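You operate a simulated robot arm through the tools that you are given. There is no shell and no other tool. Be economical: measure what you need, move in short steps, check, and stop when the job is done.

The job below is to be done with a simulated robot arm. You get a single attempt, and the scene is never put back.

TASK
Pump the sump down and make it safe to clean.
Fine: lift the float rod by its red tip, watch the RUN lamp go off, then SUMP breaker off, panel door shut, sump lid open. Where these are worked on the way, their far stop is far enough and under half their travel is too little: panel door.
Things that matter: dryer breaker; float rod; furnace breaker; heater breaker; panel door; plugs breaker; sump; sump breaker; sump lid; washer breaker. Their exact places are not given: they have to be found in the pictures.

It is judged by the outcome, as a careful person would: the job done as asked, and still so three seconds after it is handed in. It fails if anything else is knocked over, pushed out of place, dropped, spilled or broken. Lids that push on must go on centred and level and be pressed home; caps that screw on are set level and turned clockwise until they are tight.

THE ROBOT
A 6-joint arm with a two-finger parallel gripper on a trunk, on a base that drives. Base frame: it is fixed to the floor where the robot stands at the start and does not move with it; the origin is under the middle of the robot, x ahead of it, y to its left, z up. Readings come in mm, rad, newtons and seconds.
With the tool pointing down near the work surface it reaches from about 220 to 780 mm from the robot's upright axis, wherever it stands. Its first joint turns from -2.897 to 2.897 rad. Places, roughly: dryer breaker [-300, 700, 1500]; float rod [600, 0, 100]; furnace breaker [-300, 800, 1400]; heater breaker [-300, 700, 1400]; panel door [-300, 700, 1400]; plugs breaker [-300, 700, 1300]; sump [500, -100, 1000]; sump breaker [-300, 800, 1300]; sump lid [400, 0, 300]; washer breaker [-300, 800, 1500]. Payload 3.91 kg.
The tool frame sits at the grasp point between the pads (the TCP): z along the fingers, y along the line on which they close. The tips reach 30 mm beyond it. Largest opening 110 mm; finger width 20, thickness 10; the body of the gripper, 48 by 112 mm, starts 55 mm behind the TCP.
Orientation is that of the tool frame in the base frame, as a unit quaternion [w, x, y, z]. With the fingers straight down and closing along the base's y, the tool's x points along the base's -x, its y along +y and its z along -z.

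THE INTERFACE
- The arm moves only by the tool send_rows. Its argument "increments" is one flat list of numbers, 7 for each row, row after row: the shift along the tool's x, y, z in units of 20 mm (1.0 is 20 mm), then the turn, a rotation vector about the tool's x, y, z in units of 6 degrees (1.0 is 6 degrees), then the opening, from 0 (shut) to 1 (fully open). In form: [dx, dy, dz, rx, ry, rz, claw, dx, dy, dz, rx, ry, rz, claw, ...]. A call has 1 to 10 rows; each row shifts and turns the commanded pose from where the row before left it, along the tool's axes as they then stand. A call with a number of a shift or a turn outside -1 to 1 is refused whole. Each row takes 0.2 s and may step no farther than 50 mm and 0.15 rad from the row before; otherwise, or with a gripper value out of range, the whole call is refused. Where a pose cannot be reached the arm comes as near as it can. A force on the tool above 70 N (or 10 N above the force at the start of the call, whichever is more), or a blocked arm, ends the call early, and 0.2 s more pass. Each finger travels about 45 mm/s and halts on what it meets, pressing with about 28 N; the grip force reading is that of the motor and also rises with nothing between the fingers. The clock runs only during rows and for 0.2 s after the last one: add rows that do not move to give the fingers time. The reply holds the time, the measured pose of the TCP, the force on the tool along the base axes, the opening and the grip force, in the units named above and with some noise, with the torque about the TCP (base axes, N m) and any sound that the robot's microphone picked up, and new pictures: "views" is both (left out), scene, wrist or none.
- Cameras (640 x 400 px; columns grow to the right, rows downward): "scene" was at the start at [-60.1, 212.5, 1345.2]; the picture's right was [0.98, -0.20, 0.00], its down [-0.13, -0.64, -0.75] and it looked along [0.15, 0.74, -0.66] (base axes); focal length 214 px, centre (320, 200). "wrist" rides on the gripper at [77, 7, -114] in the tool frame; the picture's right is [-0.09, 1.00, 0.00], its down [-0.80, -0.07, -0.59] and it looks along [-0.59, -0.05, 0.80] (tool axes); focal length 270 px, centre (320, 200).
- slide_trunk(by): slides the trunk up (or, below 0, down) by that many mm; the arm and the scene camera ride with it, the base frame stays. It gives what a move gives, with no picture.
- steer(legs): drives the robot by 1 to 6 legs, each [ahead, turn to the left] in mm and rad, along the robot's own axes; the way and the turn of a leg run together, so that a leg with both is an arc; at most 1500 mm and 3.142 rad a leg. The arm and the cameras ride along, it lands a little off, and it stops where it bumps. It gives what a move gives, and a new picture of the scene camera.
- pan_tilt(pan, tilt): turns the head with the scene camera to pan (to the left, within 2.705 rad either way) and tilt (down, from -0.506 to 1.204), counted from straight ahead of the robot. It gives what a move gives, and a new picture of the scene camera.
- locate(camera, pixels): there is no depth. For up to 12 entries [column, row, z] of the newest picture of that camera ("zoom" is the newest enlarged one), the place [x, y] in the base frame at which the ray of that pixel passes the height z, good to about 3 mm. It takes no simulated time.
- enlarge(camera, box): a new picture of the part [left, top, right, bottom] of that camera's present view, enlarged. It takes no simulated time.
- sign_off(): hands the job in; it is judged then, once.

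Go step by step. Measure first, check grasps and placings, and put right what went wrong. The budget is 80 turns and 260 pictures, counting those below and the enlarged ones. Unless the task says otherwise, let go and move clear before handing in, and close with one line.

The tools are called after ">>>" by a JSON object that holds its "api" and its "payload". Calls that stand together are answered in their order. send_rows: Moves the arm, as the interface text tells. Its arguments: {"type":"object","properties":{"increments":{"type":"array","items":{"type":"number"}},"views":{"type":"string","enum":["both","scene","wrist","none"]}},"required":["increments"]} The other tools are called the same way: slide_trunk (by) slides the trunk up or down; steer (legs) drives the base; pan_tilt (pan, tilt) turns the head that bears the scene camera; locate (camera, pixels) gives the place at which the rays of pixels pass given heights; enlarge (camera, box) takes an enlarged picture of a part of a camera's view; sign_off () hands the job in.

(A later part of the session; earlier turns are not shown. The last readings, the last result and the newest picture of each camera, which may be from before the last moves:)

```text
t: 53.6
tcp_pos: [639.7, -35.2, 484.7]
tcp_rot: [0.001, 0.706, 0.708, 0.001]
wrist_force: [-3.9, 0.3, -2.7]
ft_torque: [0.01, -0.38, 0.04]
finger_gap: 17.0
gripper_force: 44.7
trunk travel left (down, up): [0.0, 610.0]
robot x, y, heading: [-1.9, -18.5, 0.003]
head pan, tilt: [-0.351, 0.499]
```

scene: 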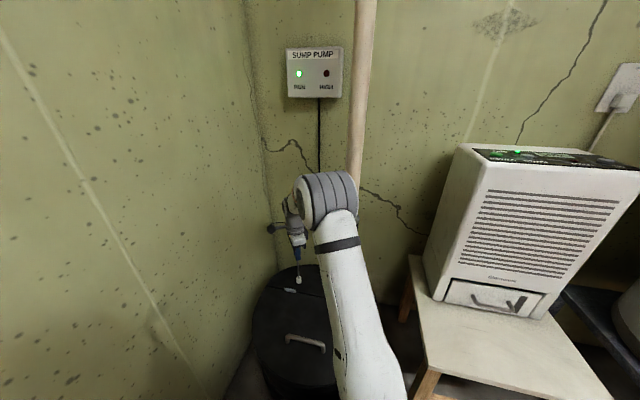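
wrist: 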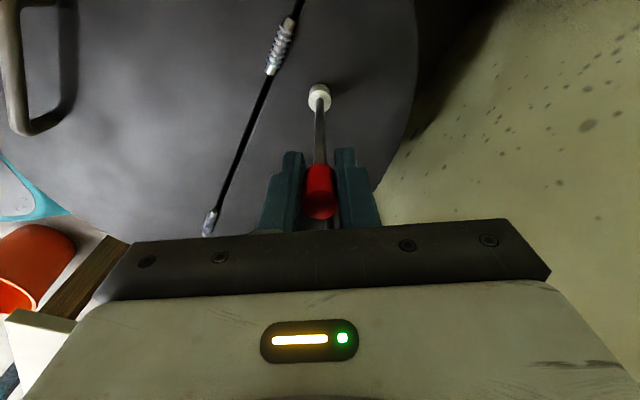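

>>> {"api": "send_rows", "payload": {"increments": [0, 0, 0, 0, 0, 0, 0, 0, 0, 0, 0, 0, 0, 0, 0, 0, 0, 0, 0, 0, 0, 0, 0, 0, 0, 0, 0, 0, 0, 0, 0, 0, 0, 0, 0, 0, 0, 0, 0, 0, 0, 0, 0, 0, 0, 0, 0, 0, 0, 0, 0, 0, 0, 0, 0, 0, 0, 0, 0, 0, 0, 0, 0, 0, 0, 0, 0, 0, 0, 0], "views": "none"}}

>>> {"api": "send_rows", "payload": {"increments": [0, 0, 0, 0, 0, 0, 0, 0, 0, 0, 0, 0, 0, 0, 0, 0, 0, 0, 0, 0, 0, 0, 0, 0, 0, 0, 0, 0, 0, 0, 0, 0, 0, 0, 0, 0, 0, 0, 0, 0, 0, 0, 0, 0, 0, 0, 0, 0, 0, 0, 0, 0, 0, 0, 0, 0, 0, 0, 0, 0, 0, 0, 0, 0, 0, 0, 0, 0, 0, 0], "views": "none"}}

>>> {"api": "send_rows", "payload": {"increments": [0, 0, 0, 0, 0, 0, 0, 0, 0, 0, 0, 0, 0, 0, 0, 0, 0, 0, 0, 0, 0, 0, 0, 0, 0, 0, 0, 0, 0, 0, 0, 0, 0, 0, 0, 0, 0, 0, 0, 0, 0, 0, 0, 0, 0, 0, 0, 0, 0, 0, 0, 0, 0, 0, 0, 0, 0, 0, 0, 0, 0, 0, 0, 0, 0, 0, 0, 0, 0, 0], "views": "scene"}}

>>> {"api": "send_rows", "payload": {"increments": [0, 0, 0, 0, 0, 0, 0, 0, 0, 0, 0, 0, 0, 0, 0, 0, 0, 0, 0, 0, 0, 0, 0, 0, 0, 0, 0, 0, 0, 0, 0, 0, 0, 0, 0, 0, 0, 0, 0, 0, 0, 0, 0, 0, 0, 0, 0, 0, 0, 0, 0, 0, 0, 0, 0, 0, 0, 0, 0, 0, 0, 0, 0, 0, 0, 0, 0, 0, 0, 0], "views": "none"}}

>>> {"api": "send_rows", "payload": {"increments": [0, 0, 0, 0, 0, 0, 0, 0, 0, 0, 0, 0, 0, 0, 0, 0, 0, 0, 0, 0, 0, 0, 0, 0, 0, 0, 0, 0, 0, 0, 0, 0, 0, 0, 0, 0, 0, 0, 0, 0, 0, 0, 0, 0, 0, 0, 0, 0, 0, 0, 0, 0, 0, 0, 0, 0, 0, 0, 0, 0, 0, 0, 0, 0, 0, 0, 0, 0, 0, 0], "views": "none"}}

>>> {"api": "send_rows", "payload": {"increments": [0, 0, 0, 0, 0, 0, 0, 0, 0, 0, 0, 0, 0, 0, 0, 0, 0, 0, 0, 0, 0, 0, 0, 0, 0, 0, 0, 0, 0, 0, 0, 0, 0, 0, 0, 0, 0, 0, 0, 0, 0, 0, 0, 0, 0, 0, 0, 0, 0, 0, 0, 0, 0, 0, 0, 0, 0, 0, 0, 0, 0, 0, 0, 0, 0, 0, 0, 0, 0, 0], "views": "scene"}}

```text
t: 55.8
tcp_pos: [638.8, -36.2, 485.3]
tcp_rot: [0.0, 0.706, 0.709, 0.001]
wrist_force: [-3.3, -0.3, -3.8]
ft_torque: [0.01, -0.37, 0.08]
finger_gap: 16.8
gripper_force: 45.1
trunk travel left (down, up): [0.0, 610.0]
robot x, y, heading: [-1.2, -20.4, 0.004]
head pan, tilt: [-0.351, 0.499]
```

```text
t: 58.0
tcp_pos: [638.6, -36.2, 484.5]
tcp_rot: [0.0, 0.705, 0.709, 0.0]
wrist_force: [-3.0, -0.9, -3.9]
ft_torque: [0.01, -0.35, 0.06]
finger_gap: 17.0
gripper_force: 44.9
trunk travel left (down, up): [0.0, 610.0]
robot x, y, heading: [-3.9, -20.1, -0.002]
head pan, tilt: [-0.351, 0.499]
```

```text
t: 60.2
tcp_pos: [638.7, -35.6, 485.4]
tcp_rot: [0.0, 0.706, 0.708, 0.0]
wrist_force: [-3.6, -0.2, -3.3]
ft_torque: [0.0, -0.4, 0.04]
finger_gap: 17.2
gripper_force: 45.1
trunk travel left (down, up): [0.0, 610.0]
robot x, y, heading: [-2.8, -19.4, -0.004]
head pan, tilt: [-0.351, 0.499]
```

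scene: 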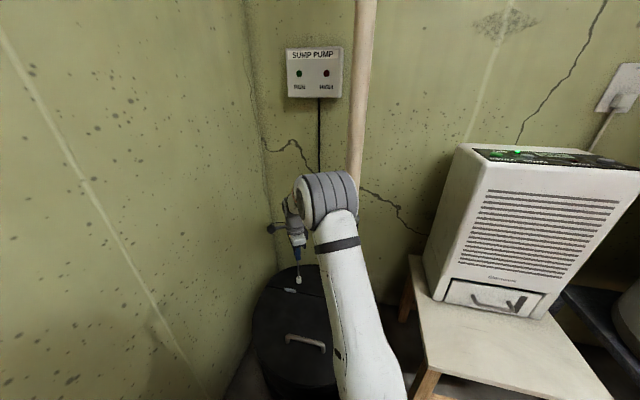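

```text
t: 62.4
tcp_pos: [639.1, -35.7, 485.6]
tcp_rot: [0.001, 0.706, 0.708, 0.0]
wrist_force: [-3.9, 0.3, -3.6]
ft_torque: [0.01, -0.4, 0.03]
finger_gap: 17.0
gripper_force: 44.9
trunk travel left (down, up): [0.0, 610.0]
robot x, y, heading: [1.5, -16.0, -0.001]
head pan, tilt: [-0.351, 0.499]
```

```text
t: 64.6
tcp_pos: [638.0, -35.9, 485.0]
tcp_rot: [0.0, 0.706, 0.709, 0.0]
wrist_force: [-4.5, 1.3, -4.4]
ft_torque: [0.01, -0.34, 0.07]
finger_gap: 17.2
gripper_force: 44.8
trunk travel left (down, up): [0.0, 610.0]
robot x, y, heading: [-2.7, -21.2, 0.003]
head pan, tilt: [-0.351, 0.499]
```

```text
t: 66.8
tcp_pos: [638.8, -36.6, 485.0]
tcp_rot: [0.001, 0.706, 0.708, 0.0]
wrist_force: [-3.7, -0.2, -4.3]
ft_torque: [0.02, -0.39, 0.07]
finger_gap: 17.3
gripper_force: 45.5
trunk travel left (down, up): [0.0, 610.0]
robot x, y, heading: [-3.8, -20.1, 0.001]
head pan, tilt: [-0.351, 0.499]
```

scene: 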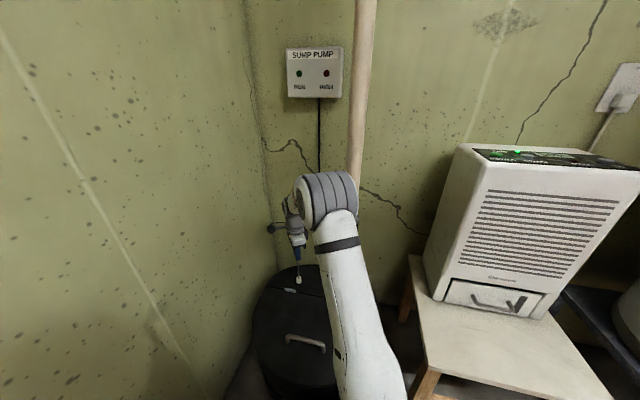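

RUN is off (299,73 dark), so the sump is pumped down. I'll lower the rod back, release it and rise clear.

>>> {"api": "send_rows", "payload": {"increments": [0, 0, 0.6, 0, 0, 0, 0, 0, 0, 0.6, 0, 0, 0, 0, 0, 0, 0.6, 0, 0, 0, 0, 0, 0, 0.1, 0, 0, 0, 0, 0, 0, 0, 0, 0, 0, 1, 0, 0, 0, 0, 0, 0, 1, 0, 0, 0, 0, 0, 0, 1, 0, 0, 0, 0, 0, 0, 1, 0, 0, -0.5, 0, 0, 0, 1, 0, 0, -1, 0, 0, 0, 1], "views": "wrist"}}

>>> {"api": "send_rows", "payload": {"increments": [0, 0, -1, 0, 0, 0, 1, 0, 0, -1, 0, 0, 0, 1, 0, 0, -1, 0, 0, 0, 1, 0, 0, -1, 0, 0, 0, 1, 0, 0, -1, 0, 0, 0, 1, 0, 0, -1, 0, 0, 0, 1, 0, 0, -1, 0, 0, 0, 1], "views": "both"}}

```text
t: 69.0
tcp_pos: [639.6, -35.6, 476.2]
tcp_rot: [0.0, 0.706, 0.708, -0.001]
wrist_force: [0.0, 0.1, 0.2]
ft_torque: [0.01, 0.0, -0.02]
finger_gap: 110.0
gripper_force: 0.0
trunk travel left (down, up): [0.0, 610.0]
robot x, y, heading: [0.5, -19.5, 0.002]
head pan, tilt: [-0.351, 0.499]
```

wrist: 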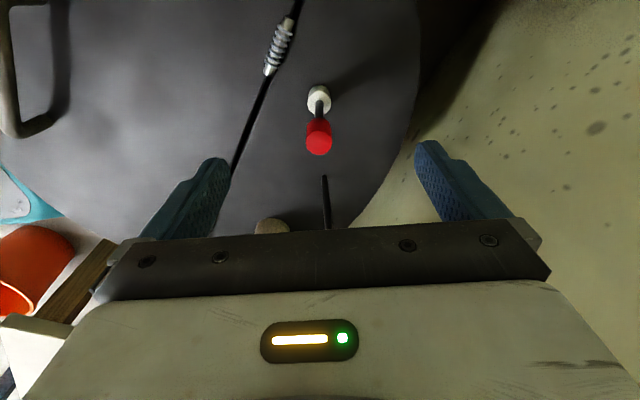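

```text
t: 70.6
tcp_pos: [637.5, -35.4, 616.4]
tcp_rot: [-0.001, 0.705, 0.709, 0.0]
wrist_force: [0.9, 0.3, -0.7]
ft_torque: [0.01, 0.02, -0.01]
finger_gap: 109.9
gripper_force: 0.0
trunk travel left (down, up): [0.0, 610.0]
robot x, y, heading: [-1.9, -19.5, 0.003]
head pan, tilt: [-0.351, 0.499]
```

scene: 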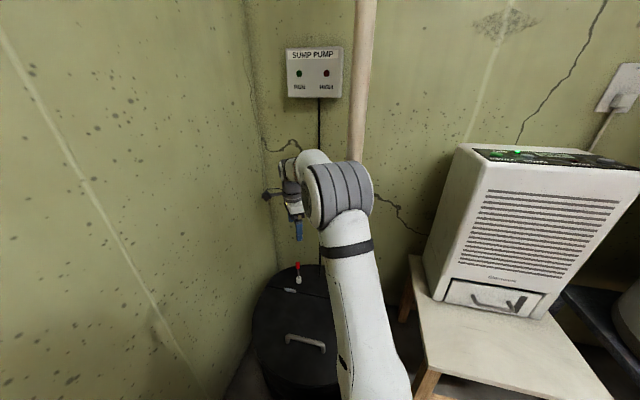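
wrist: 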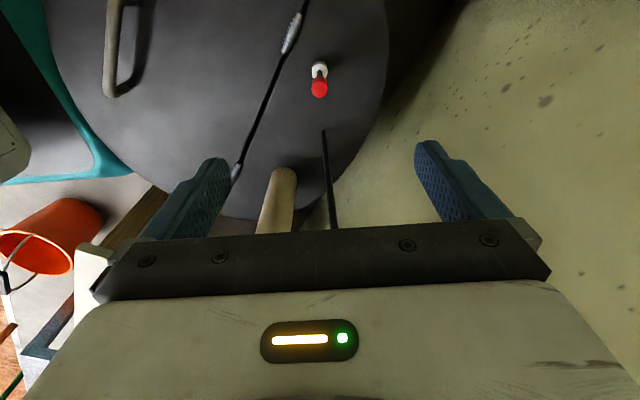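

The rod is back down (red tip at 319,87). Now to the panel: I'll retract the arm, raise the trunk and look at the panel.

>>> {"api": "send_rows", "payload": {"increments": [0, -1, -0.3, 0, 0, 0, 1, 0.5, -1, -0.3, 0, 0, 0, 1, 0.5, -1, -0.3, 0, 0, 0, 1, 0.5, -1, -0.3, 0, 0, 0, 1, 0.5, -1, -0.3, 0, 0, 0, 1, 0.5, -1, 0, 0, 0, 0, 1, 0.5, -1, 0, 0, 0, 0, 1, 0.5, -1, 0, 0, 0, 0, 1, 0.5, -1, 0, 0, 0, 0, 1, 0.5, -1, 0, 0, 0, 0, 1], "views": "none"}}

>>> {"api": "send_rows", "payload": {"increments": [1, -1, 0, 0, 0, 0, 1, 1, -1, 0, 0, 0, 0, 1, 1, -1, 0, 0, 0, 0, 1, 1, -1, 0, 0, 0, 0, 1, 1, -1, 0, 0, 0, 0, 1, 1, -1, 0, 0, 0, 0, 1], "views": "none"}}

>>> {"api": "slide_trunk", "payload": {"by": 450}}

>>> {"api": "pan_tilt", "payload": {"pan": 1.9, "tilt": 0.35}}

```text
t: 72.8
tcp_pos: [438.0, 53.4, 647.4]
tcp_rot: [0.001, 0.706, 0.708, 0.0]
wrist_force: [0.3, 0.0, 0.0]
ft_torque: [-0.01, 0.03, 0.01]
finger_gap: 110.0
gripper_force: 0.1
trunk travel left (down, up): [0.0, 610.0]
robot x, y, heading: [3.2, -22.4, -0.001]
head pan, tilt: [-0.351, 0.499]
```

```text
t: 74.2
tcp_pos: [317.7, 172.2, 647.7]
tcp_rot: [0.0, 0.706, 0.708, 0.0]
wrist_force: [-0.4, 0.7, 0.4]
ft_torque: [0.02, 0.01, -0.03]
finger_gap: 109.8
gripper_force: 0.1
trunk travel left (down, up): [0.0, 610.0]
robot x, y, heading: [-1.8, -19.7, -0.002]
head pan, tilt: [-0.351, 0.499]
```

```text
refused: 450 is not a number from -400 to 400
```

```text
t: 76.3
tcp_pos: [318.4, 171.9, 647.4]
tcp_rot: [0.001, 0.706, 0.708, 0.0]
wrist_force: [0.5, 0.4, 0.6]
ft_torque: [0.0, 0.0, -0.04]
finger_gap: 110.1
gripper_force: 0.1
trunk travel left (down, up): [0.0, 610.0]
robot x, y, heading: [-1.8, -17.8, 0.002]
head pan, tilt: [1.901, 0.351]
```

scene: 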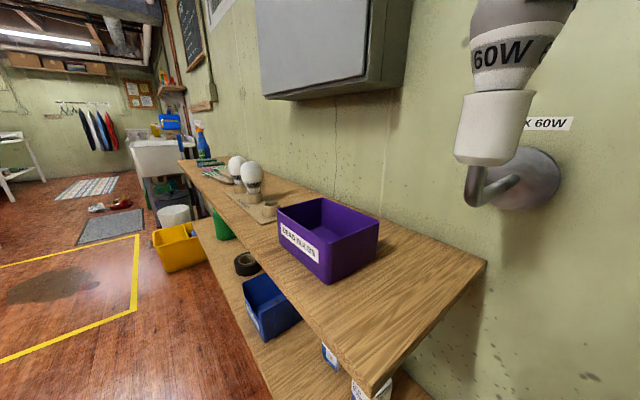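

A bulb on a wall sconce (500,100) and the bench are obstacles. I'll record rays now, then raise the trunk and view again for triangulation.

>>> {"api": "locate", "payload": {"camera": "scene", "pixels": [[265, 97, 1200], [265, 97, 1300], [363, 91, 1200], [363, 91, 1300], [367, 395, 850], [367, 395, 900], [485, 263, 850], [485, 263, 900], [467, 205, 1000], [490, 160, 1000], [530, 205, 900], [179, 160, 850]]}}

>>> {"api": "slide_trunk", "payload": {"by": 400}}

>>> {"api": "pan_tilt", "payload": {"pan": 1.8, "tilt": 0.4}}

```text
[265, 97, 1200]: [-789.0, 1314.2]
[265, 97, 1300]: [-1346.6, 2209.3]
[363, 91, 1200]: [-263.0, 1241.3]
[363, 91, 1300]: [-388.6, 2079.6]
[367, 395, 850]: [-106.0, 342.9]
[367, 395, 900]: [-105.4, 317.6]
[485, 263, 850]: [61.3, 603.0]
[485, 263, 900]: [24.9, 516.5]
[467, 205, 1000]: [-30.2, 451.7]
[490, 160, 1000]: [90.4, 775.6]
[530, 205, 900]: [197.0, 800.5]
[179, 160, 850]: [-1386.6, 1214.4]
```

```text
t: 80.1
tcp_pos: [318.2, 172.3, 1047.6]
tcp_rot: [0.0, 0.706, 0.708, 0.0]
wrist_force: [-0.3, 0.1, -0.4]
ft_torque: [0.02, -0.04, 0.01]
finger_gap: 109.8
gripper_force: 0.1
trunk travel left (down, up): [-400.0, 210.0]
robot x, y, heading: [-0.7, -16.2, -0.003]
head pan, tilt: [1.901, 0.351]
```

```text
t: 80.8
tcp_pos: [318.5, 172.3, 1047.7]
tcp_rot: [0.0, 0.705, 0.709, 0.0]
wrist_force: [0.0, 1.1, -0.1]
ft_torque: [0.01, -0.02, -0.02]
finger_gap: 110.1
gripper_force: 0.0
trunk travel left (down, up): [-400.0, 210.0]
robot x, y, heading: [-2.0, -24.1, -0.003]
head pan, tilt: [1.799, 0.4]
```

scene: 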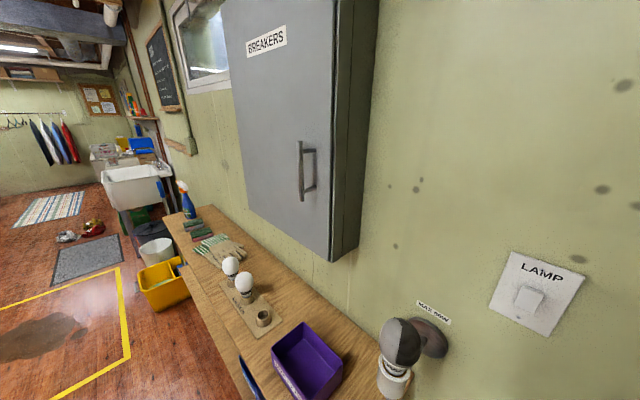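

>>> {"api": "locate", "payload": {"camera": "scene", "pixels": [[246, 208, 1100], [246, 208, 1200], [328, 261, 1100], [328, 261, 1200], [358, 243, 1100], [358, 243, 1200], [300, 148, 1380], [303, 198, 1300], [402, 340, 1000], [430, 340, 1000], [388, 385, 1000], [535, 295, 1100]]}}

>>> {"api": "enlarge", "payload": {"camera": "scene", "box": [220, 80, 460, 400]}}

```text
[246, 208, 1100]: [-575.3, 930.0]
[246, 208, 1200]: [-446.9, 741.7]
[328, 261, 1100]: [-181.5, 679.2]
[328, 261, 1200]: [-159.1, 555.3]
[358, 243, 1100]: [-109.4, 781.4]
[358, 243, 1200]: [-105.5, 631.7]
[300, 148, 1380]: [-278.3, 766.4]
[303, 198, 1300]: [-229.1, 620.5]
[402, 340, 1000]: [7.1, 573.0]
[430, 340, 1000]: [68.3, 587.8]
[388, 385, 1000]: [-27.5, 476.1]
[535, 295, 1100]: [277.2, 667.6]
```

```text
1.25 times, centred on (340, 240) of scene
```

zoom: 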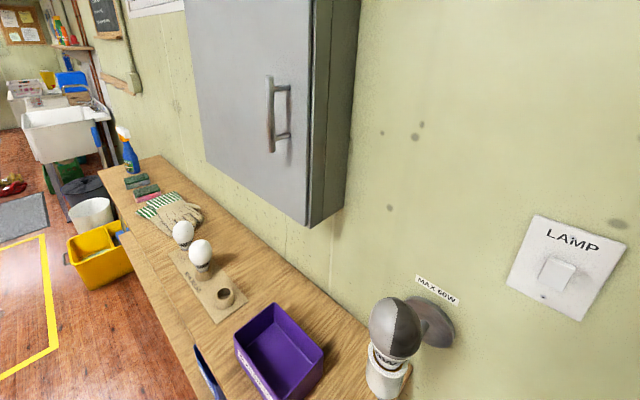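

The triangulation shows the wall is about 33° off the base x axis. The handle is at about (-233,632), z 1295–1402, and hinged on the left. I'll turn right 0.57 rad and back up along the wall to stand in front of the panel.

>>> {"api": "steer", "payload": {"legs": [[0, -0.57], [-370, 0]]}}

>>> {"api": "pan_tilt", "payload": {"pan": 1.9, "tilt": 0.2}}

```text
t: 82.5
tcp_pos: [378.9, 26.3, 1047.2]
tcp_rot: [-0.001, 0.838, 0.545, -0.001]
wrist_force: [0.7, 1.1, 0.6]
ft_torque: [-0.03, 0.0, -0.01]
finger_gap: 110.1
gripper_force: 0.1
trunk travel left (down, up): [-400.0, 210.0]
robot x, y, heading: [13.6, -3.2, -0.283]
head pan, tilt: [1.799, 0.4]
stopped in leg 1: the robot was blocked; the commanded pose is now the measured one
```

scene: 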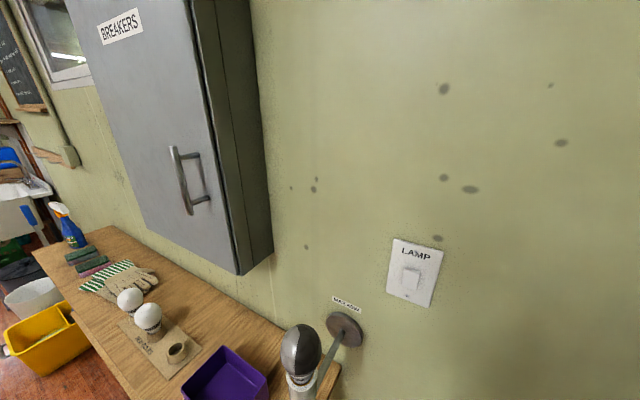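

```text
t: 83.2
tcp_pos: [378.3, 27.3, 1047.3]
tcp_rot: [0.001, 0.838, 0.546, 0.0]
wrist_force: [-0.2, -0.9, -0.3]
ft_torque: [-0.01, 0.0, 0.02]
finger_gap: 109.8
gripper_force: 0.1
trunk travel left (down, up): [-400.0, 210.0]
robot x, y, heading: [9.9, -4.6, -0.277]
head pan, tilt: [1.901, 0.201]
```

scene: 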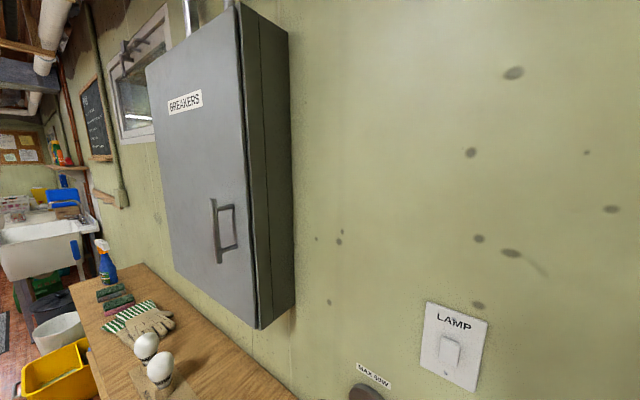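

The turn was blocked at -0.28 rad, so something near the base was touched. I'll look around low before moving on.

>>> {"api": "pan_tilt", "payload": {"pan": -0.5, "tilt": 1.0}}

>>> {"api": "pan_tilt", "payload": {"pan": 0.6, "tilt": 1.1}}

>>> {"api": "pan_tilt", "payload": {"pan": 2.6, "tilt": 0.7}}

```text
t: 85.5
tcp_pos: [377.0, 26.2, 1047.2]
tcp_rot: [0.0, 0.838, 0.546, -0.001]
wrist_force: [0.6, -0.4, 0.4]
ft_torque: [0.01, 0.04, -0.05]
finger_gap: 109.9
gripper_force: 0.0
trunk travel left (down, up): [-400.0, 210.0]
robot x, y, heading: [11.5, -7.3, -0.279]
head pan, tilt: [-0.499, 1.0]
```

scene: 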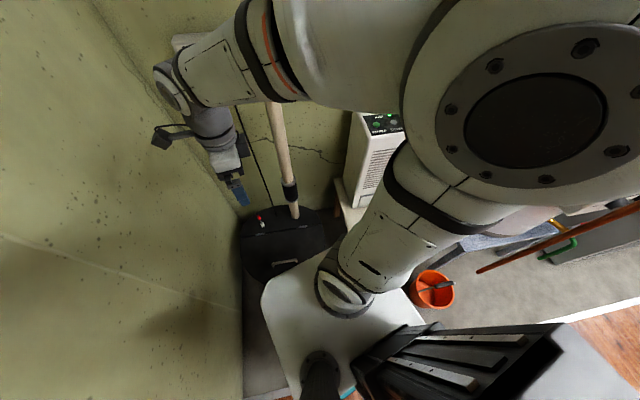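

```text
t: 86.8
tcp_pos: [377.4, 26.2, 1046.8]
tcp_rot: [0.0, 0.838, 0.545, -0.002]
wrist_force: [0.2, 0.3, -0.2]
ft_torque: [-0.01, -0.01, 0.01]
finger_gap: 110.1
gripper_force: 0.0
trunk travel left (down, up): [-400.0, 210.0]
robot x, y, heading: [11.5, -6.7, -0.281]
head pan, tilt: [0.6, 1.1]
```

scene: 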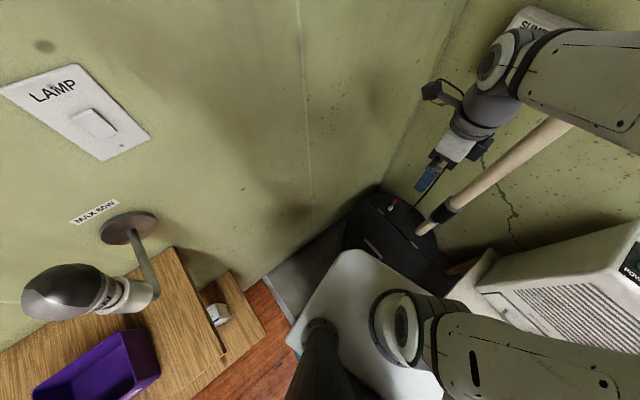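

```text
t: 88.7
tcp_pos: [378.6, 26.8, 1046.8]
tcp_rot: [0.0, 0.838, 0.546, 0.0]
wrist_force: [1.0, 0.8, -0.5]
ft_torque: [0.01, 0.01, 0.02]
finger_gap: 109.8
gripper_force: 0.1
trunk travel left (down, up): [-400.0, 210.0]
robot x, y, heading: [10.9, -9.4, -0.275]
head pan, tilt: [2.601, 0.7]
```

scene: 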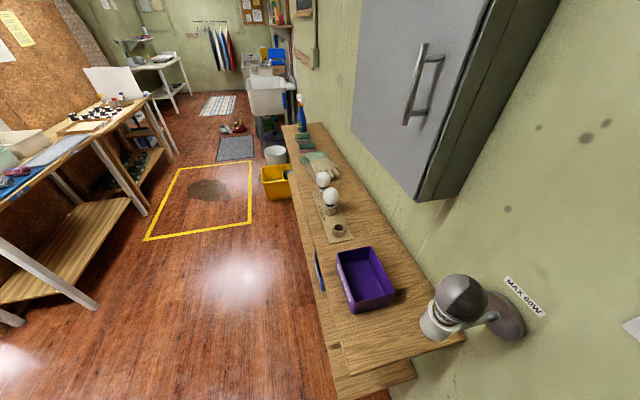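

The base's front-right corner met the sump drum, and the floor behind is clear. I'll back off first, then finish the turn.

>>> {"api": "steer", "payload": {"legs": [[-180, 0], [0, -0.29], [-190, 0]]}}

>>> {"api": "pan_tilt", "payload": {"pan": 1.75, "tilt": 0.3}}

```text
t: 92.3
tcp_pos: [34.7, 72.8, 1047.5]
tcp_rot: [0.0, 0.909, 0.416, 0.0]
wrist_force: [0.0, 0.8, 0.2]
ft_torque: [0.01, -0.01, 0.04]
finger_gap: 109.9
gripper_force: 0.1
trunk travel left (down, up): [-400.0, 210.0]
robot x, y, heading: [-325.3, 148.1, -0.573]
head pan, tilt: [2.601, 0.7]
```

scene: 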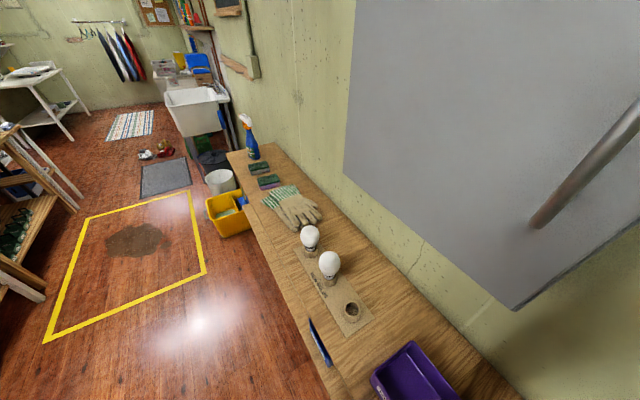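

```text
t: 93.5
tcp_pos: [34.2, 72.3, 1046.9]
tcp_rot: [0.0, 0.909, 0.416, 0.0]
wrist_force: [0.1, 0.7, -0.3]
ft_torque: [0.02, 0.0, -0.01]
finger_gap: 109.9
gripper_force: 0.2
trunk travel left (down, up): [-400.0, 210.0]
robot x, y, heading: [-323.3, 150.2, -0.571]
head pan, tilt: [1.751, 0.3]
```

scene: 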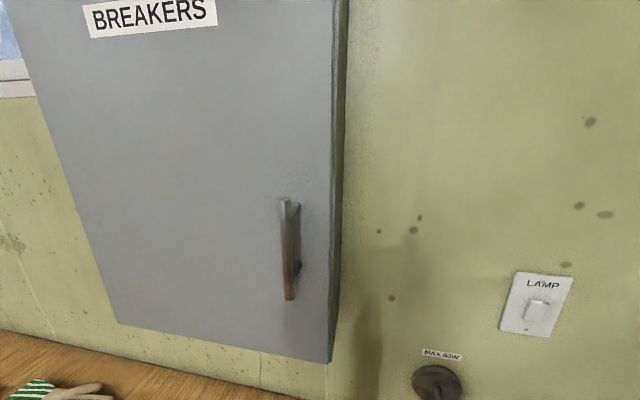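

The head's mast sits behind-left of the robot, in line with the panel. I'll turn round clockwise to face along the wall the other way, so the panel is ahead-right and free of the mast.

>>> {"api": "steer", "payload": {"legs": [[0, -1.57], [0, -1.57]]}}

>>> {"api": "pan_tilt", "payload": {"pan": -1.1, "tilt": 0.15}}

```text
t: 101.5
tcp_pos: [-687.4, 213.4, 1046.9]
tcp_rot: [0.001, -0.427, 0.904, -0.001]
wrist_force: [-0.2, -0.1, 0.2]
ft_torque: [0.0, -0.03, -0.05]
finger_gap: 110.2
gripper_force: 0.0
trunk travel left (down, up): [-400.0, 210.0]
robot x, y, heading: [-326.5, 140.0, 2.604]
head pan, tilt: [1.751, 0.3]
```

scene: 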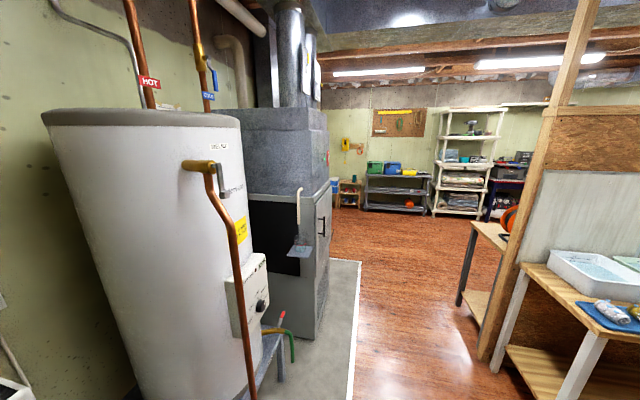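

```text
t: 104.0
tcp_pos: [-687.1, 213.7, 1046.7]
tcp_rot: [0.001, -0.427, 0.904, 0.001]
wrist_force: [-0.5, -0.2, 1.0]
ft_torque: [0.03, -0.01, -0.03]
finger_gap: 110.1
gripper_force: 0.0
trunk travel left (down, up): [-400.0, 210.0]
robot x, y, heading: [-330.8, 145.4, 2.602]
head pan, tilt: [-1.1, 0.15]
```

scene: 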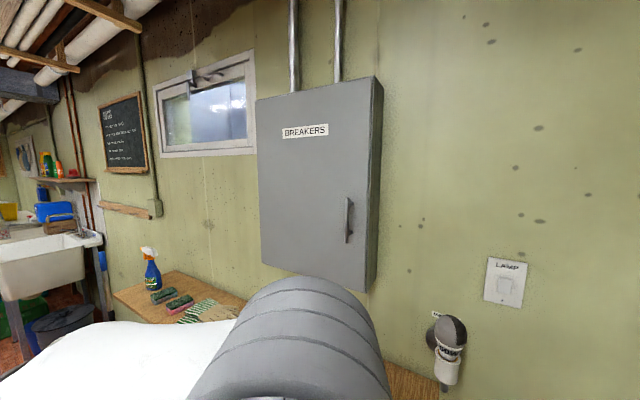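

Clear view of the panel now. I'll measure its corners and handle.

>>> {"api": "locate", "payload": {"camera": "scene", "pixels": [[365, 291, 1130], [365, 291, 1150], [262, 262, 1130], [262, 262, 1150], [348, 242, 1295], [348, 242, 1250], [349, 200, 1400], [349, 200, 1350], [451, 345, 1050], [377, 283, 1130], [440, 372, 1000], [445, 318, 1050]]}}

>>> {"api": "enlarge", "payload": {"camera": "scene", "box": [240, 60, 480, 400]}}

```text
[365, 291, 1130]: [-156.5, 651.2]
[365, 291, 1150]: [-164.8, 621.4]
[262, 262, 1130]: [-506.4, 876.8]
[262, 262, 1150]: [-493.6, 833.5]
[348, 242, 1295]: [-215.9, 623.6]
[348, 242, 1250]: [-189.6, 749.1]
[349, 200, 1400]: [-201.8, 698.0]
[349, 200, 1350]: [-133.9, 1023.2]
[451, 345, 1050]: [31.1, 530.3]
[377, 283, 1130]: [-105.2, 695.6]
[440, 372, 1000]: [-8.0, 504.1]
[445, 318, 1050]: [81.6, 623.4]
```

```text
1.18 times, centred on (360, 230) of scene
```

zoom: 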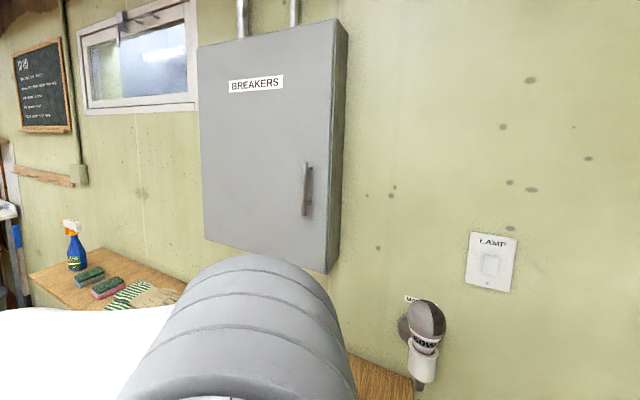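

The door plane is at n≈448 with the wall direction at 147.2°. The handle bar is near (-217,623), z 1295–1411, and the hinge is at (-500,855). I'll back up a little, raise the trunk, then swing the arm toward the panel.

>>> {"api": "steer", "payload": {"legs": [[-60, -0.03]]}}

>>> {"api": "slide_trunk", "payload": {"by": 150}}

>>> {"api": "send_rows", "payload": {"increments": [0, 0, 0, 0, 0, -0.4, 1, -1, 0, 0, 0, 0, -0.4, 1, -1, 0, 0, 0, 0, 0, 1, -1, 0, 0, 0, 0, 0, 1, -1, 0, 0, 0, 0, 0, 1, -1, 0, 0, 0, 0, 0, 1, -1, 0, 0, 0, 0, 0, 1, -1, 0, 0, 0, 0, 0, 1, -1, 0, 0, 0, 0, 0, 1, -1, 0, 0, 0, 0, 0, 1], "views": "scene"}}

```text
t: 105.0
tcp_pos: [-633.5, 192.7, 1046.3]
tcp_rot: [-0.001, -0.413, 0.911, 0.0]
wrist_force: [1.2, 0.9, -0.5]
ft_torque: [-0.01, 0.04, -0.02]
finger_gap: 110.2
gripper_force: 0.1
trunk travel left (down, up): [-400.0, 210.0]
robot x, y, heading: [-273.3, 113.4, 2.579]
head pan, tilt: [-1.1, 0.15]
```

scene: 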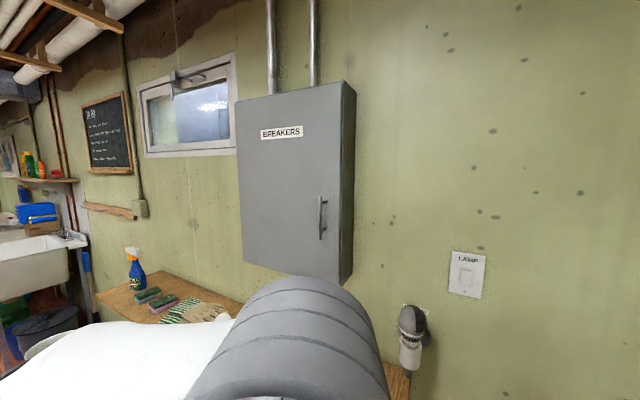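

```text
t: 106.7
tcp_pos: [-632.6, 192.7, 1198.1]
tcp_rot: [0.0, -0.413, 0.911, 0.0]
wrist_force: [0.4, -0.7, 0.5]
ft_torque: [-0.03, -0.01, -0.01]
finger_gap: 110.0
gripper_force: 0.0
trunk travel left (down, up): [-550.0, 60.0]
robot x, y, heading: [-276.6, 114.2, 2.576]
head pan, tilt: [-1.1, 0.15]
```

```text
t: 108.9
tcp_pos: [-526.6, 338.6, 1198.4]
tcp_rot: [0.0, -0.452, 0.892, -0.001]
wrist_force: [0.6, 0.3, -0.5]
ft_torque: [0.02, 0.02, 0.0]
finger_gap: 109.6
gripper_force: 0.0
trunk travel left (down, up): [-550.0, 60.0]
robot x, y, heading: [-279.2, 115.3, 2.571]
head pan, tilt: [-1.1, 0.15]
```

scene: 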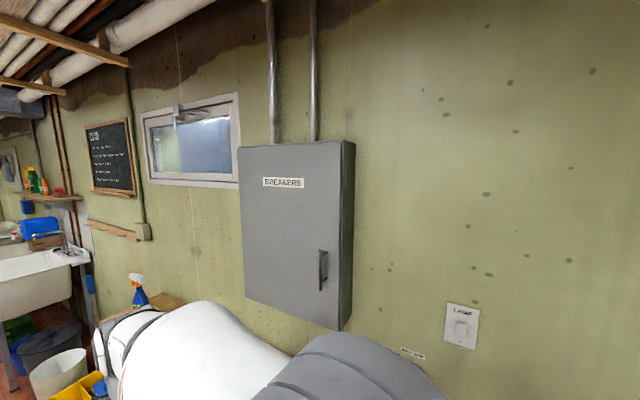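

Now pitch the tool to point at the wall.

>>> {"api": "send_rows", "payload": {"increments": [0, 0, 0, 0, 0, -0.58, 1, 0, 0, 0, 0, -1, 0, 1, 0, 0, 0, 0, -1, 0, 1, 0, 0, 0, 0, -1, 0, 1, 0, 0, 0, 0, -1, 0, 1, 0, 0, 0, 0, -1, 0, 1, 0, 0, 0, 0, -1, 0, 1, 0, 0, 0, 0, -1, 0, 1, 0, 0, 0, 0, -1, 0, 1, 0, 0, 0, 0, -1, 0, 1], "views": "none"}}

>>> {"api": "send_rows", "payload": {"increments": [0, 0, 0, 0, -1, 0, 1, 0, 0, 0, 0, -1, 0, 1, 0, 0, 0, 0, -1, 0, 1, 0, 0, 0, 0, -1, 0, 1, 0, 0, 0, 0, -1, 0, 1, 0, 0, 0, 0, -1, 0, 1], "views": "both"}}

```text
t: 111.1
tcp_pos: [-524.7, 337.4, 1197.6]
tcp_rot: [0.4, -0.427, 0.782, 0.217]
wrist_force: [0.3, 0.4, -1.0]
ft_torque: [0.0, -0.03, 0.0]
finger_gap: 110.2
gripper_force: 0.1
trunk travel left (down, up): [-550.0, 60.0]
robot x, y, heading: [-273.7, 112.7, 2.577]
head pan, tilt: [-1.1, 0.15]
```

```text
t: 112.5
tcp_pos: [-526.9, 337.6, 1196.2]
tcp_rot: [0.622, -0.337, 0.621, 0.338]
wrist_force: [0.5, -1.3, -0.9]
ft_torque: [0.0, 0.0, 0.0]
finger_gap: 110.1
gripper_force: 0.1
trunk travel left (down, up): [-550.0, 60.0]
robot x, y, heading: [-275.8, 112.1, 2.576]
head pan, tilt: [-1.1, 0.15]
```

scene: 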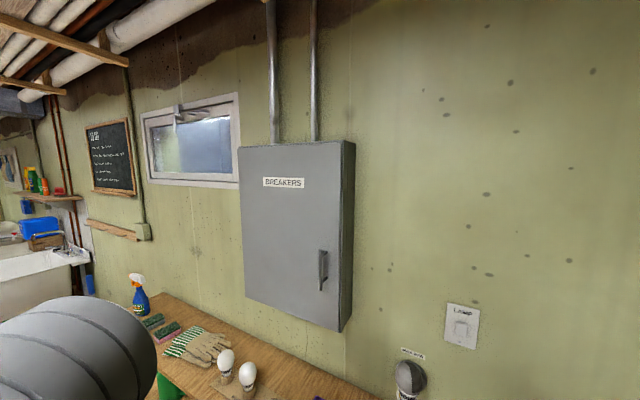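
wrist: 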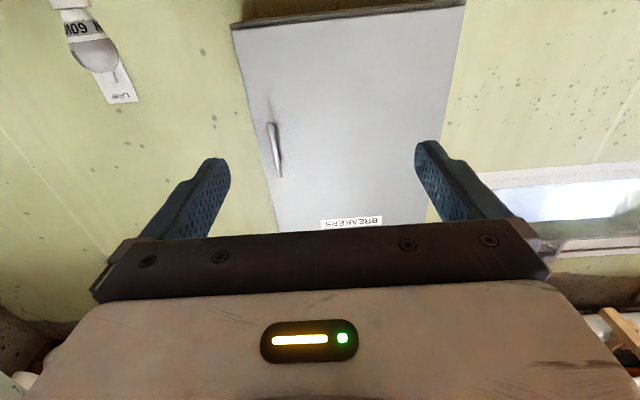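

The tool now points at the wall, and the handle shows at wrist (268,125)–(280,176) (image inverted). Cross-checking its place.

>>> {"api": "locate", "payload": {"camera": "wrist", "pixels": [[270, 125, 1295], [280, 176, 1411], [234, 27, 1140], [463, 5, 1140]]}}

>>> {"api": "locate", "payload": {"camera": "scene", "pixels": [[321, 290, 1295], [321, 250, 1411], [340, 331, 1140], [246, 296, 1140]]}}

```text
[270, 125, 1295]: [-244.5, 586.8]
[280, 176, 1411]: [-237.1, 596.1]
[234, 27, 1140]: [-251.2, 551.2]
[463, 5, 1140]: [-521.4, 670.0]
```

```text
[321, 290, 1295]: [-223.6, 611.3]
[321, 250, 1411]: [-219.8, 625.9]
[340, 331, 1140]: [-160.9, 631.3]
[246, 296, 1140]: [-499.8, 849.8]
```

The handle is confirmed at (-216,621), z about 1300–1420. I'll move to the pre-grasp in two stages.

>>> {"api": "send_rows", "payload": {"increments": [-0.805, -0.543, 0.9, 0, 0, 0, 1, -0.805, -0.543, 0.9, 0, 0, 0, 1, -0.805, -0.543, 0.9, 0, 0, 0, 1, -0.805, -0.543, 0.9, 0, 0, 0, 1, -0.805, -0.543, 0.9, 0, 0, 0, 1, -0.805, -0.543, 0.9, 0, 0, 0, 1, -0.805, -0.543, 0.9, 0, 0, 0, 1, -0.805, -0.543, 0.9, 0, 0, 0, 1, -0.805, -0.543, 0.9, 0, 0, 0, 1, -0.805, -0.543, 0.9, 0, 0, 0, 1], "views": "both"}}

```text
t: 114.7
tcp_pos: [-358.4, 432.9, 1372.0]
tcp_rot: [0.621, -0.339, 0.62, 0.339]
wrist_force: [0.2, -0.8, 0.2]
ft_torque: [0.0, 0.01, 0.03]
finger_gap: 109.8
gripper_force: 0.1
out of reach, approached as far as the arm can: row 3, 4, 5, 7
trunk travel left (down, up): [-550.0, 60.0]
robot x, y, heading: [-273.2, 115.1, 2.572]
head pan, tilt: [-1.1, 0.15]
```

scene: 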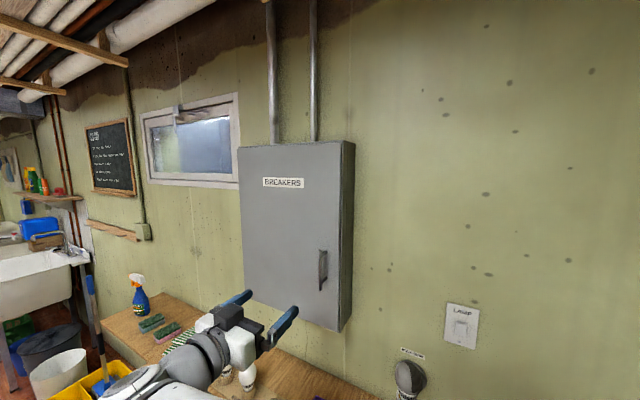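
wrist: 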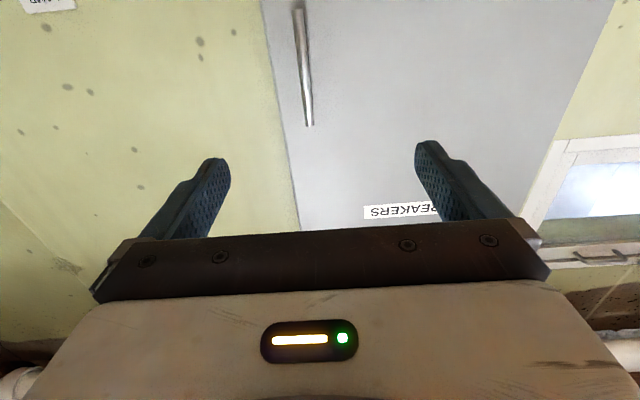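

Some mid rows were near the inner reach limit. Continuing outward should clear it.

>>> {"api": "send_rows", "payload": {"increments": [0, 0, 0.9, 0, 0, 0, 1, 0, 0, 0.9, 0, 0, 0, 1, 0, 0, 0.9, 0, 0, 0, 1, 0, 0, 0.9, 0, 0, 0, 1, 0, 0, 0.9, 0, 0, 0, 1, 0, 0, 0.9, 0, 0, 0, 1, 0, 0, 0.9, 0, 0, 0, 1, 0, 0, 0.9, 0, 0, 0, 1], "views": "both"}}

```text
t: 116.5
tcp_pos: [-280.6, 556.4, 1371.1]
tcp_rot: [0.621, -0.338, 0.621, 0.337]
wrist_force: [-0.1, 0.6, -1.0]
ft_torque: [0.02, 0.05, -0.01]
finger_gap: 109.9
gripper_force: 0.0
trunk travel left (down, up): [-550.0, 60.0]
robot x, y, heading: [-275.0, 112.8, 2.575]
head pan, tilt: [-1.1, 0.15]
```

scene: 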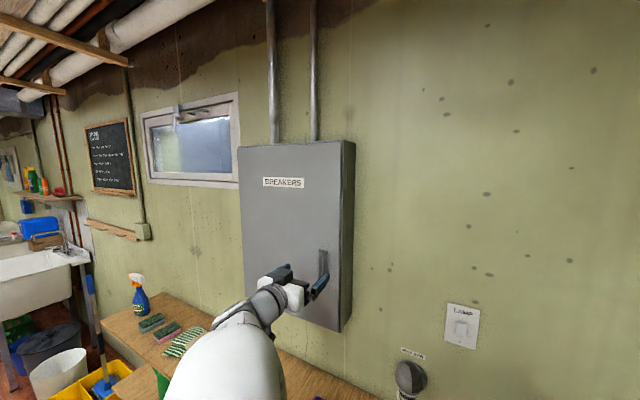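
wrist: 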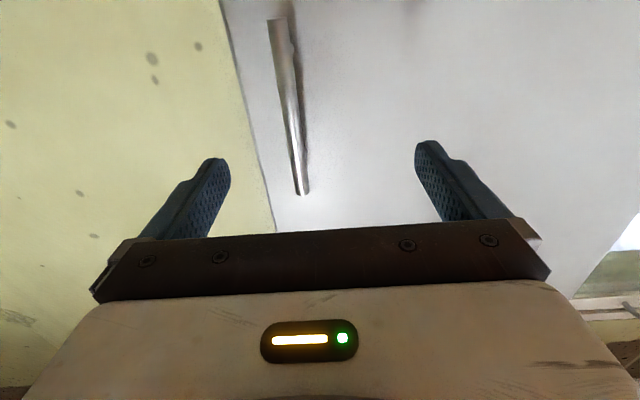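

The handle sits between the fingers, about 19 mm off-centre. I'll correct that and advance 84 mm, opening kept wide.

>>> {"api": "send_rows", "payload": {"increments": [0.5, -0.95, 0, 0, 0, 0, 1, 0, 0, 0.85, 0, 0, 0, 1, 0, 0, 0.85, 0, 0, 0, 1, 0, 0, 0.85, 0, 0, 0, 1, 0, 0, 0.85, 0, 0, 0, 1, 0, 0, 0.6, 0, 0, 0, 1, 0, 0, 0, 0, 0, 0, 1], "views": "both"}}

```text
t: 118.1
tcp_pos: [-223.7, 609.7, 1362.5]
tcp_rot: [0.622, -0.338, 0.621, 0.338]
wrist_force: [-8.6, -15.6, -3.6]
ft_torque: [-0.36, -0.19, 0.95]
finger_gap: 109.6
gripper_force: 0.1
trunk travel left (down, up): [-550.0, 60.0]
robot x, y, heading: [-275.6, 113.6, 2.575]
head pan, tilt: [-1.1, 0.15]
```

scene: 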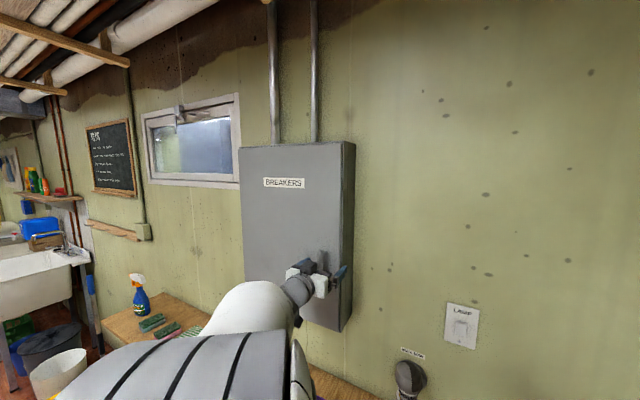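
wrist: 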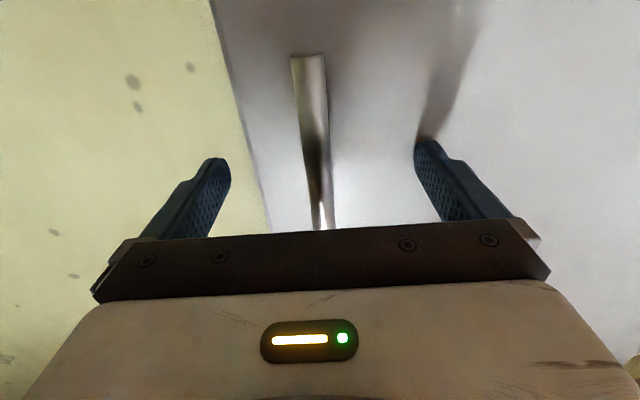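

The right fingertip is touching the door (17 N). I'll back off 6 mm, then close on the centred bar.

>>> {"api": "send_rows", "payload": {"increments": [0, 0, -0.3, 0, 0, 0, 1, 0, 0, 0, 0, 0, 0, 0, 0, 0, 0, 0, 0, 0, 0, 0, 0, 0, 0, 0, 0, 0, 0, 0, 0, 0, 0, 0, 0, 0, 0, 0, 0, 0, 0, 0, 0, 0, 0, 0, 0, 0, 0], "views": "wrist"}}

```text
t: 119.7
tcp_pos: [-224.1, 608.7, 1362.0]
tcp_rot: [0.621, -0.339, 0.62, 0.338]
wrist_force: [-3.4, 3.3, 0.6]
ft_torque: [0.45, 0.31, -0.02]
finger_gap: 11.6
gripper_force: 28.2
trunk travel left (down, up): [-550.0, 60.0]
robot x, y, heading: [-278.6, 113.6, 2.573]
head pan, tilt: [-1.1, 0.15]
```

wrist: 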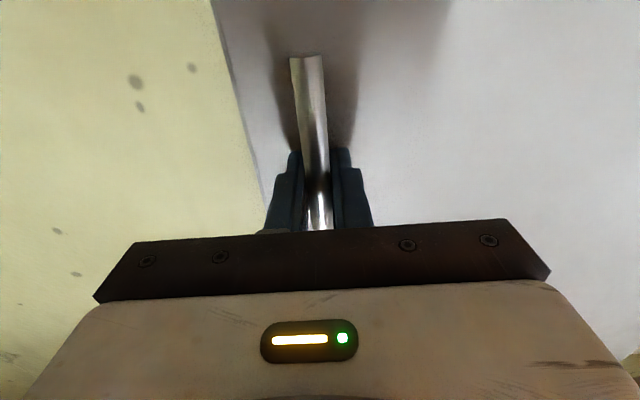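

Gripped (12 mm bar). I'll pull it open along the hinge arc, turning the tool with the door: first 12°.

>>> {"api": "send_rows", "payload": {"increments": [0, 0.13, -0.95, 0.5, 0, 0, 0, 0, 0.13, -0.95, 0.5, 0, 0, 0, 0, 0.13, -0.95, 0.5, 0, 0, 0, 0, 0.13, -0.95, 0.5, 0, 0, 0], "views": "both"}}

```text
t: 120.7
tcp_pos: [-280.2, 554.8, 1361.6]
tcp_rot: [0.654, -0.271, 0.653, 0.27]
wrist_force: [-5.9, 6.3, 3.4]
ft_torque: [0.71, 0.65, 0.08]
finger_gap: 11.6
gripper_force: 45.3
trunk travel left (down, up): [-550.0, 60.0]
robot x, y, heading: [-275.8, 113.0, 2.577]
head pan, tilt: [-1.1, 0.15]
```

scene: 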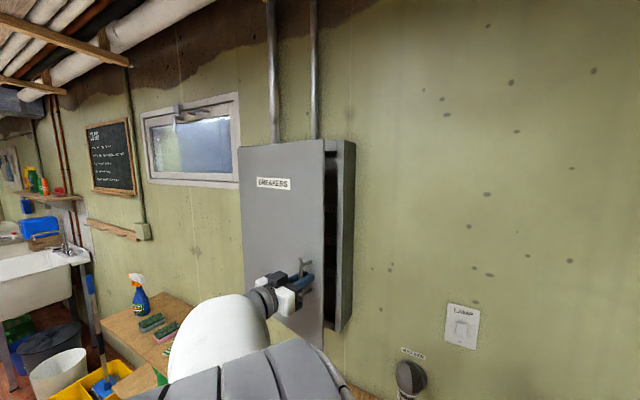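
wrist: 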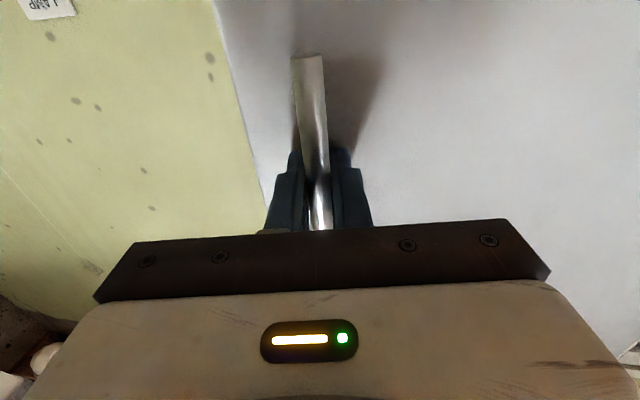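

The door swings freely with low forces. Continuing the arc.

>>> {"api": "send_rows", "payload": {"increments": [0, 0.13, -0.95, 0.5, 0, 0, 0, 0, 0.13, -0.95, 0.5, 0, 0, 0, 0, 0.13, -0.95, 0.5, 0, 0, 0, 0, 0.13, -0.95, 0.5, 0, 0, 0, 0, 0.13, -0.95, 0.5, 0, 0, 0, 0, 0.13, -0.95, 0.5, 0, 0, 0, 0, 0.13, -0.95, 0.5, 0, 0, 0, 0, 0.13, -0.95, 0.5, 0, 0, 0], "views": "scene"}}

```text
t: 122.5
tcp_pos: [-415.1, 490.1, 1361.5]
tcp_rot: [0.696, -0.13, 0.695, 0.129]
wrist_force: [-5.3, 24.1, 11.8]
ft_torque: [0.87, 0.4, 0.01]
finger_gap: 11.3
gripper_force: 44.5
trunk travel left (down, up): [-550.0, 60.0]
robot x, y, heading: [-275.7, 111.0, 2.575]
head pan, tilt: [-1.1, 0.15]
```

scene: 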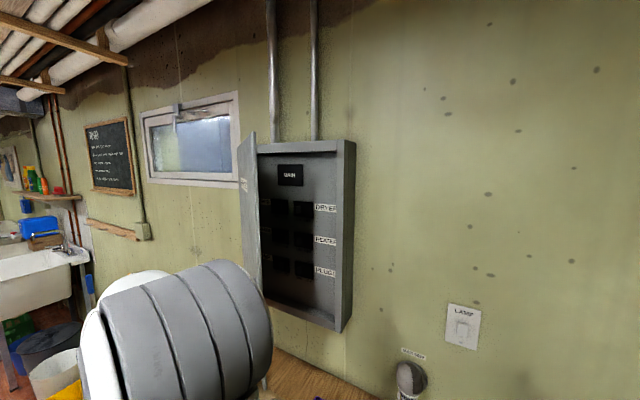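

>>> {"api": "send_rows", "payload": {"increments": [0, 0.25, -0.95, 0.5, 0, 0, 0, 0, 0.15, -0.95, 0.5, 0, 0, 0, 0, 0.15, -0.95, 0.5, 0, 0, 0, 0, 0.15, -0.95, 0.5, 0, 0, 0], "views": "both"}}

```text
t: 123.3
tcp_pos: [-424.3, 487.0, 1352.7]
tcp_rot: [0.705, -0.073, 0.701, 0.08]
wrist_force: [9.6, -54.9, 19.7]
ft_torque: [-0.88, -0.72, 0.28]
finger_gap: 11.3
gripper_force: 45.2
out of reach, approached as far as the arm can: row 2, 3
trunk travel left (down, up): [-550.0, 60.0]
robot x, y, heading: [-277.9, 114.5, 2.572]
head pan, tilt: [-1.1, 0.15]
stopped in row 3: the force on the tool passed its limit at 93 N (the readings are from after the stop); the commanded pose is now the measured one
```

scene: 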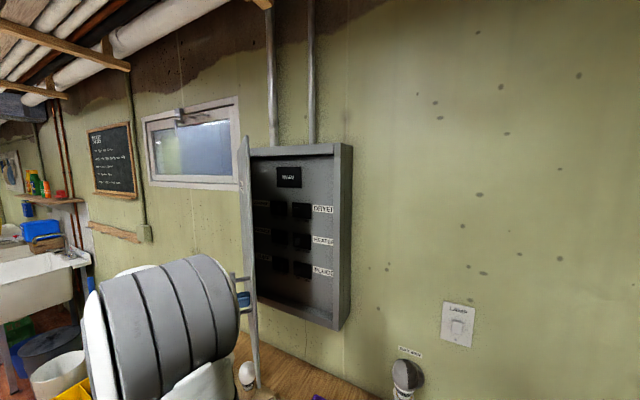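
wrist: 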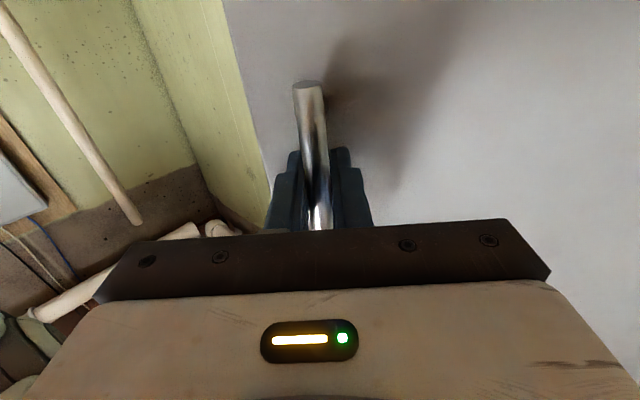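

The arm hit a reach limit with the door about 45° open. I'll release, back off, and push it further from the inside.

>>> {"api": "send_rows", "payload": {"increments": [0, 0, 0, 0, 0, 0, 0.5, 0, 0, 0, 0, 0, 0, 0.5, 0, 0, 0, 0, 0, 0, 0.5, 0, 0, 0, 0, 0, 0, 0.5, 0, 0, -0.7, 0, 0, 0, 0.5, 0, 0, -0.7, 0, 0, 0, 0.5, 0, 0, -0.7, 0, 0, 0, 0.5, 0, 0, -0.7, 0, 0, 0, 0.5, 0, 0, -0.7, 0, 0, 0, 0.5], "views": "both"}}

```text
t: 125.3
tcp_pos: [-429.6, 502.8, 1346.8]
tcp_rot: [0.704, -0.079, 0.702, 0.078]
wrist_force: [-1.0, -0.5, 0.9]
ft_torque: [0.02, 0.02, 0.0]
finger_gap: 54.9
gripper_force: 0.0
out of reach, approached as far as the arm can: row 5, 6, 7, 8, 9
trunk travel left (down, up): [-550.0, 60.0]
robot x, y, heading: [-275.0, 112.6, 2.571]
head pan, tilt: [-1.1, 0.15]
```

scene: 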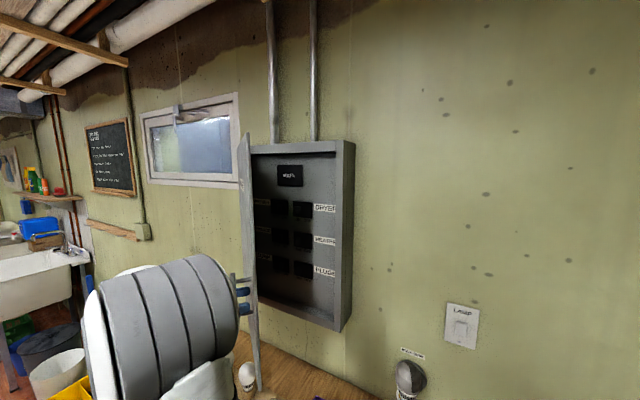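
wrist: 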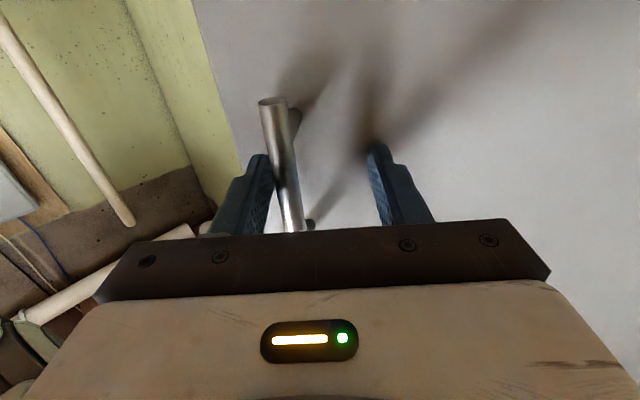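

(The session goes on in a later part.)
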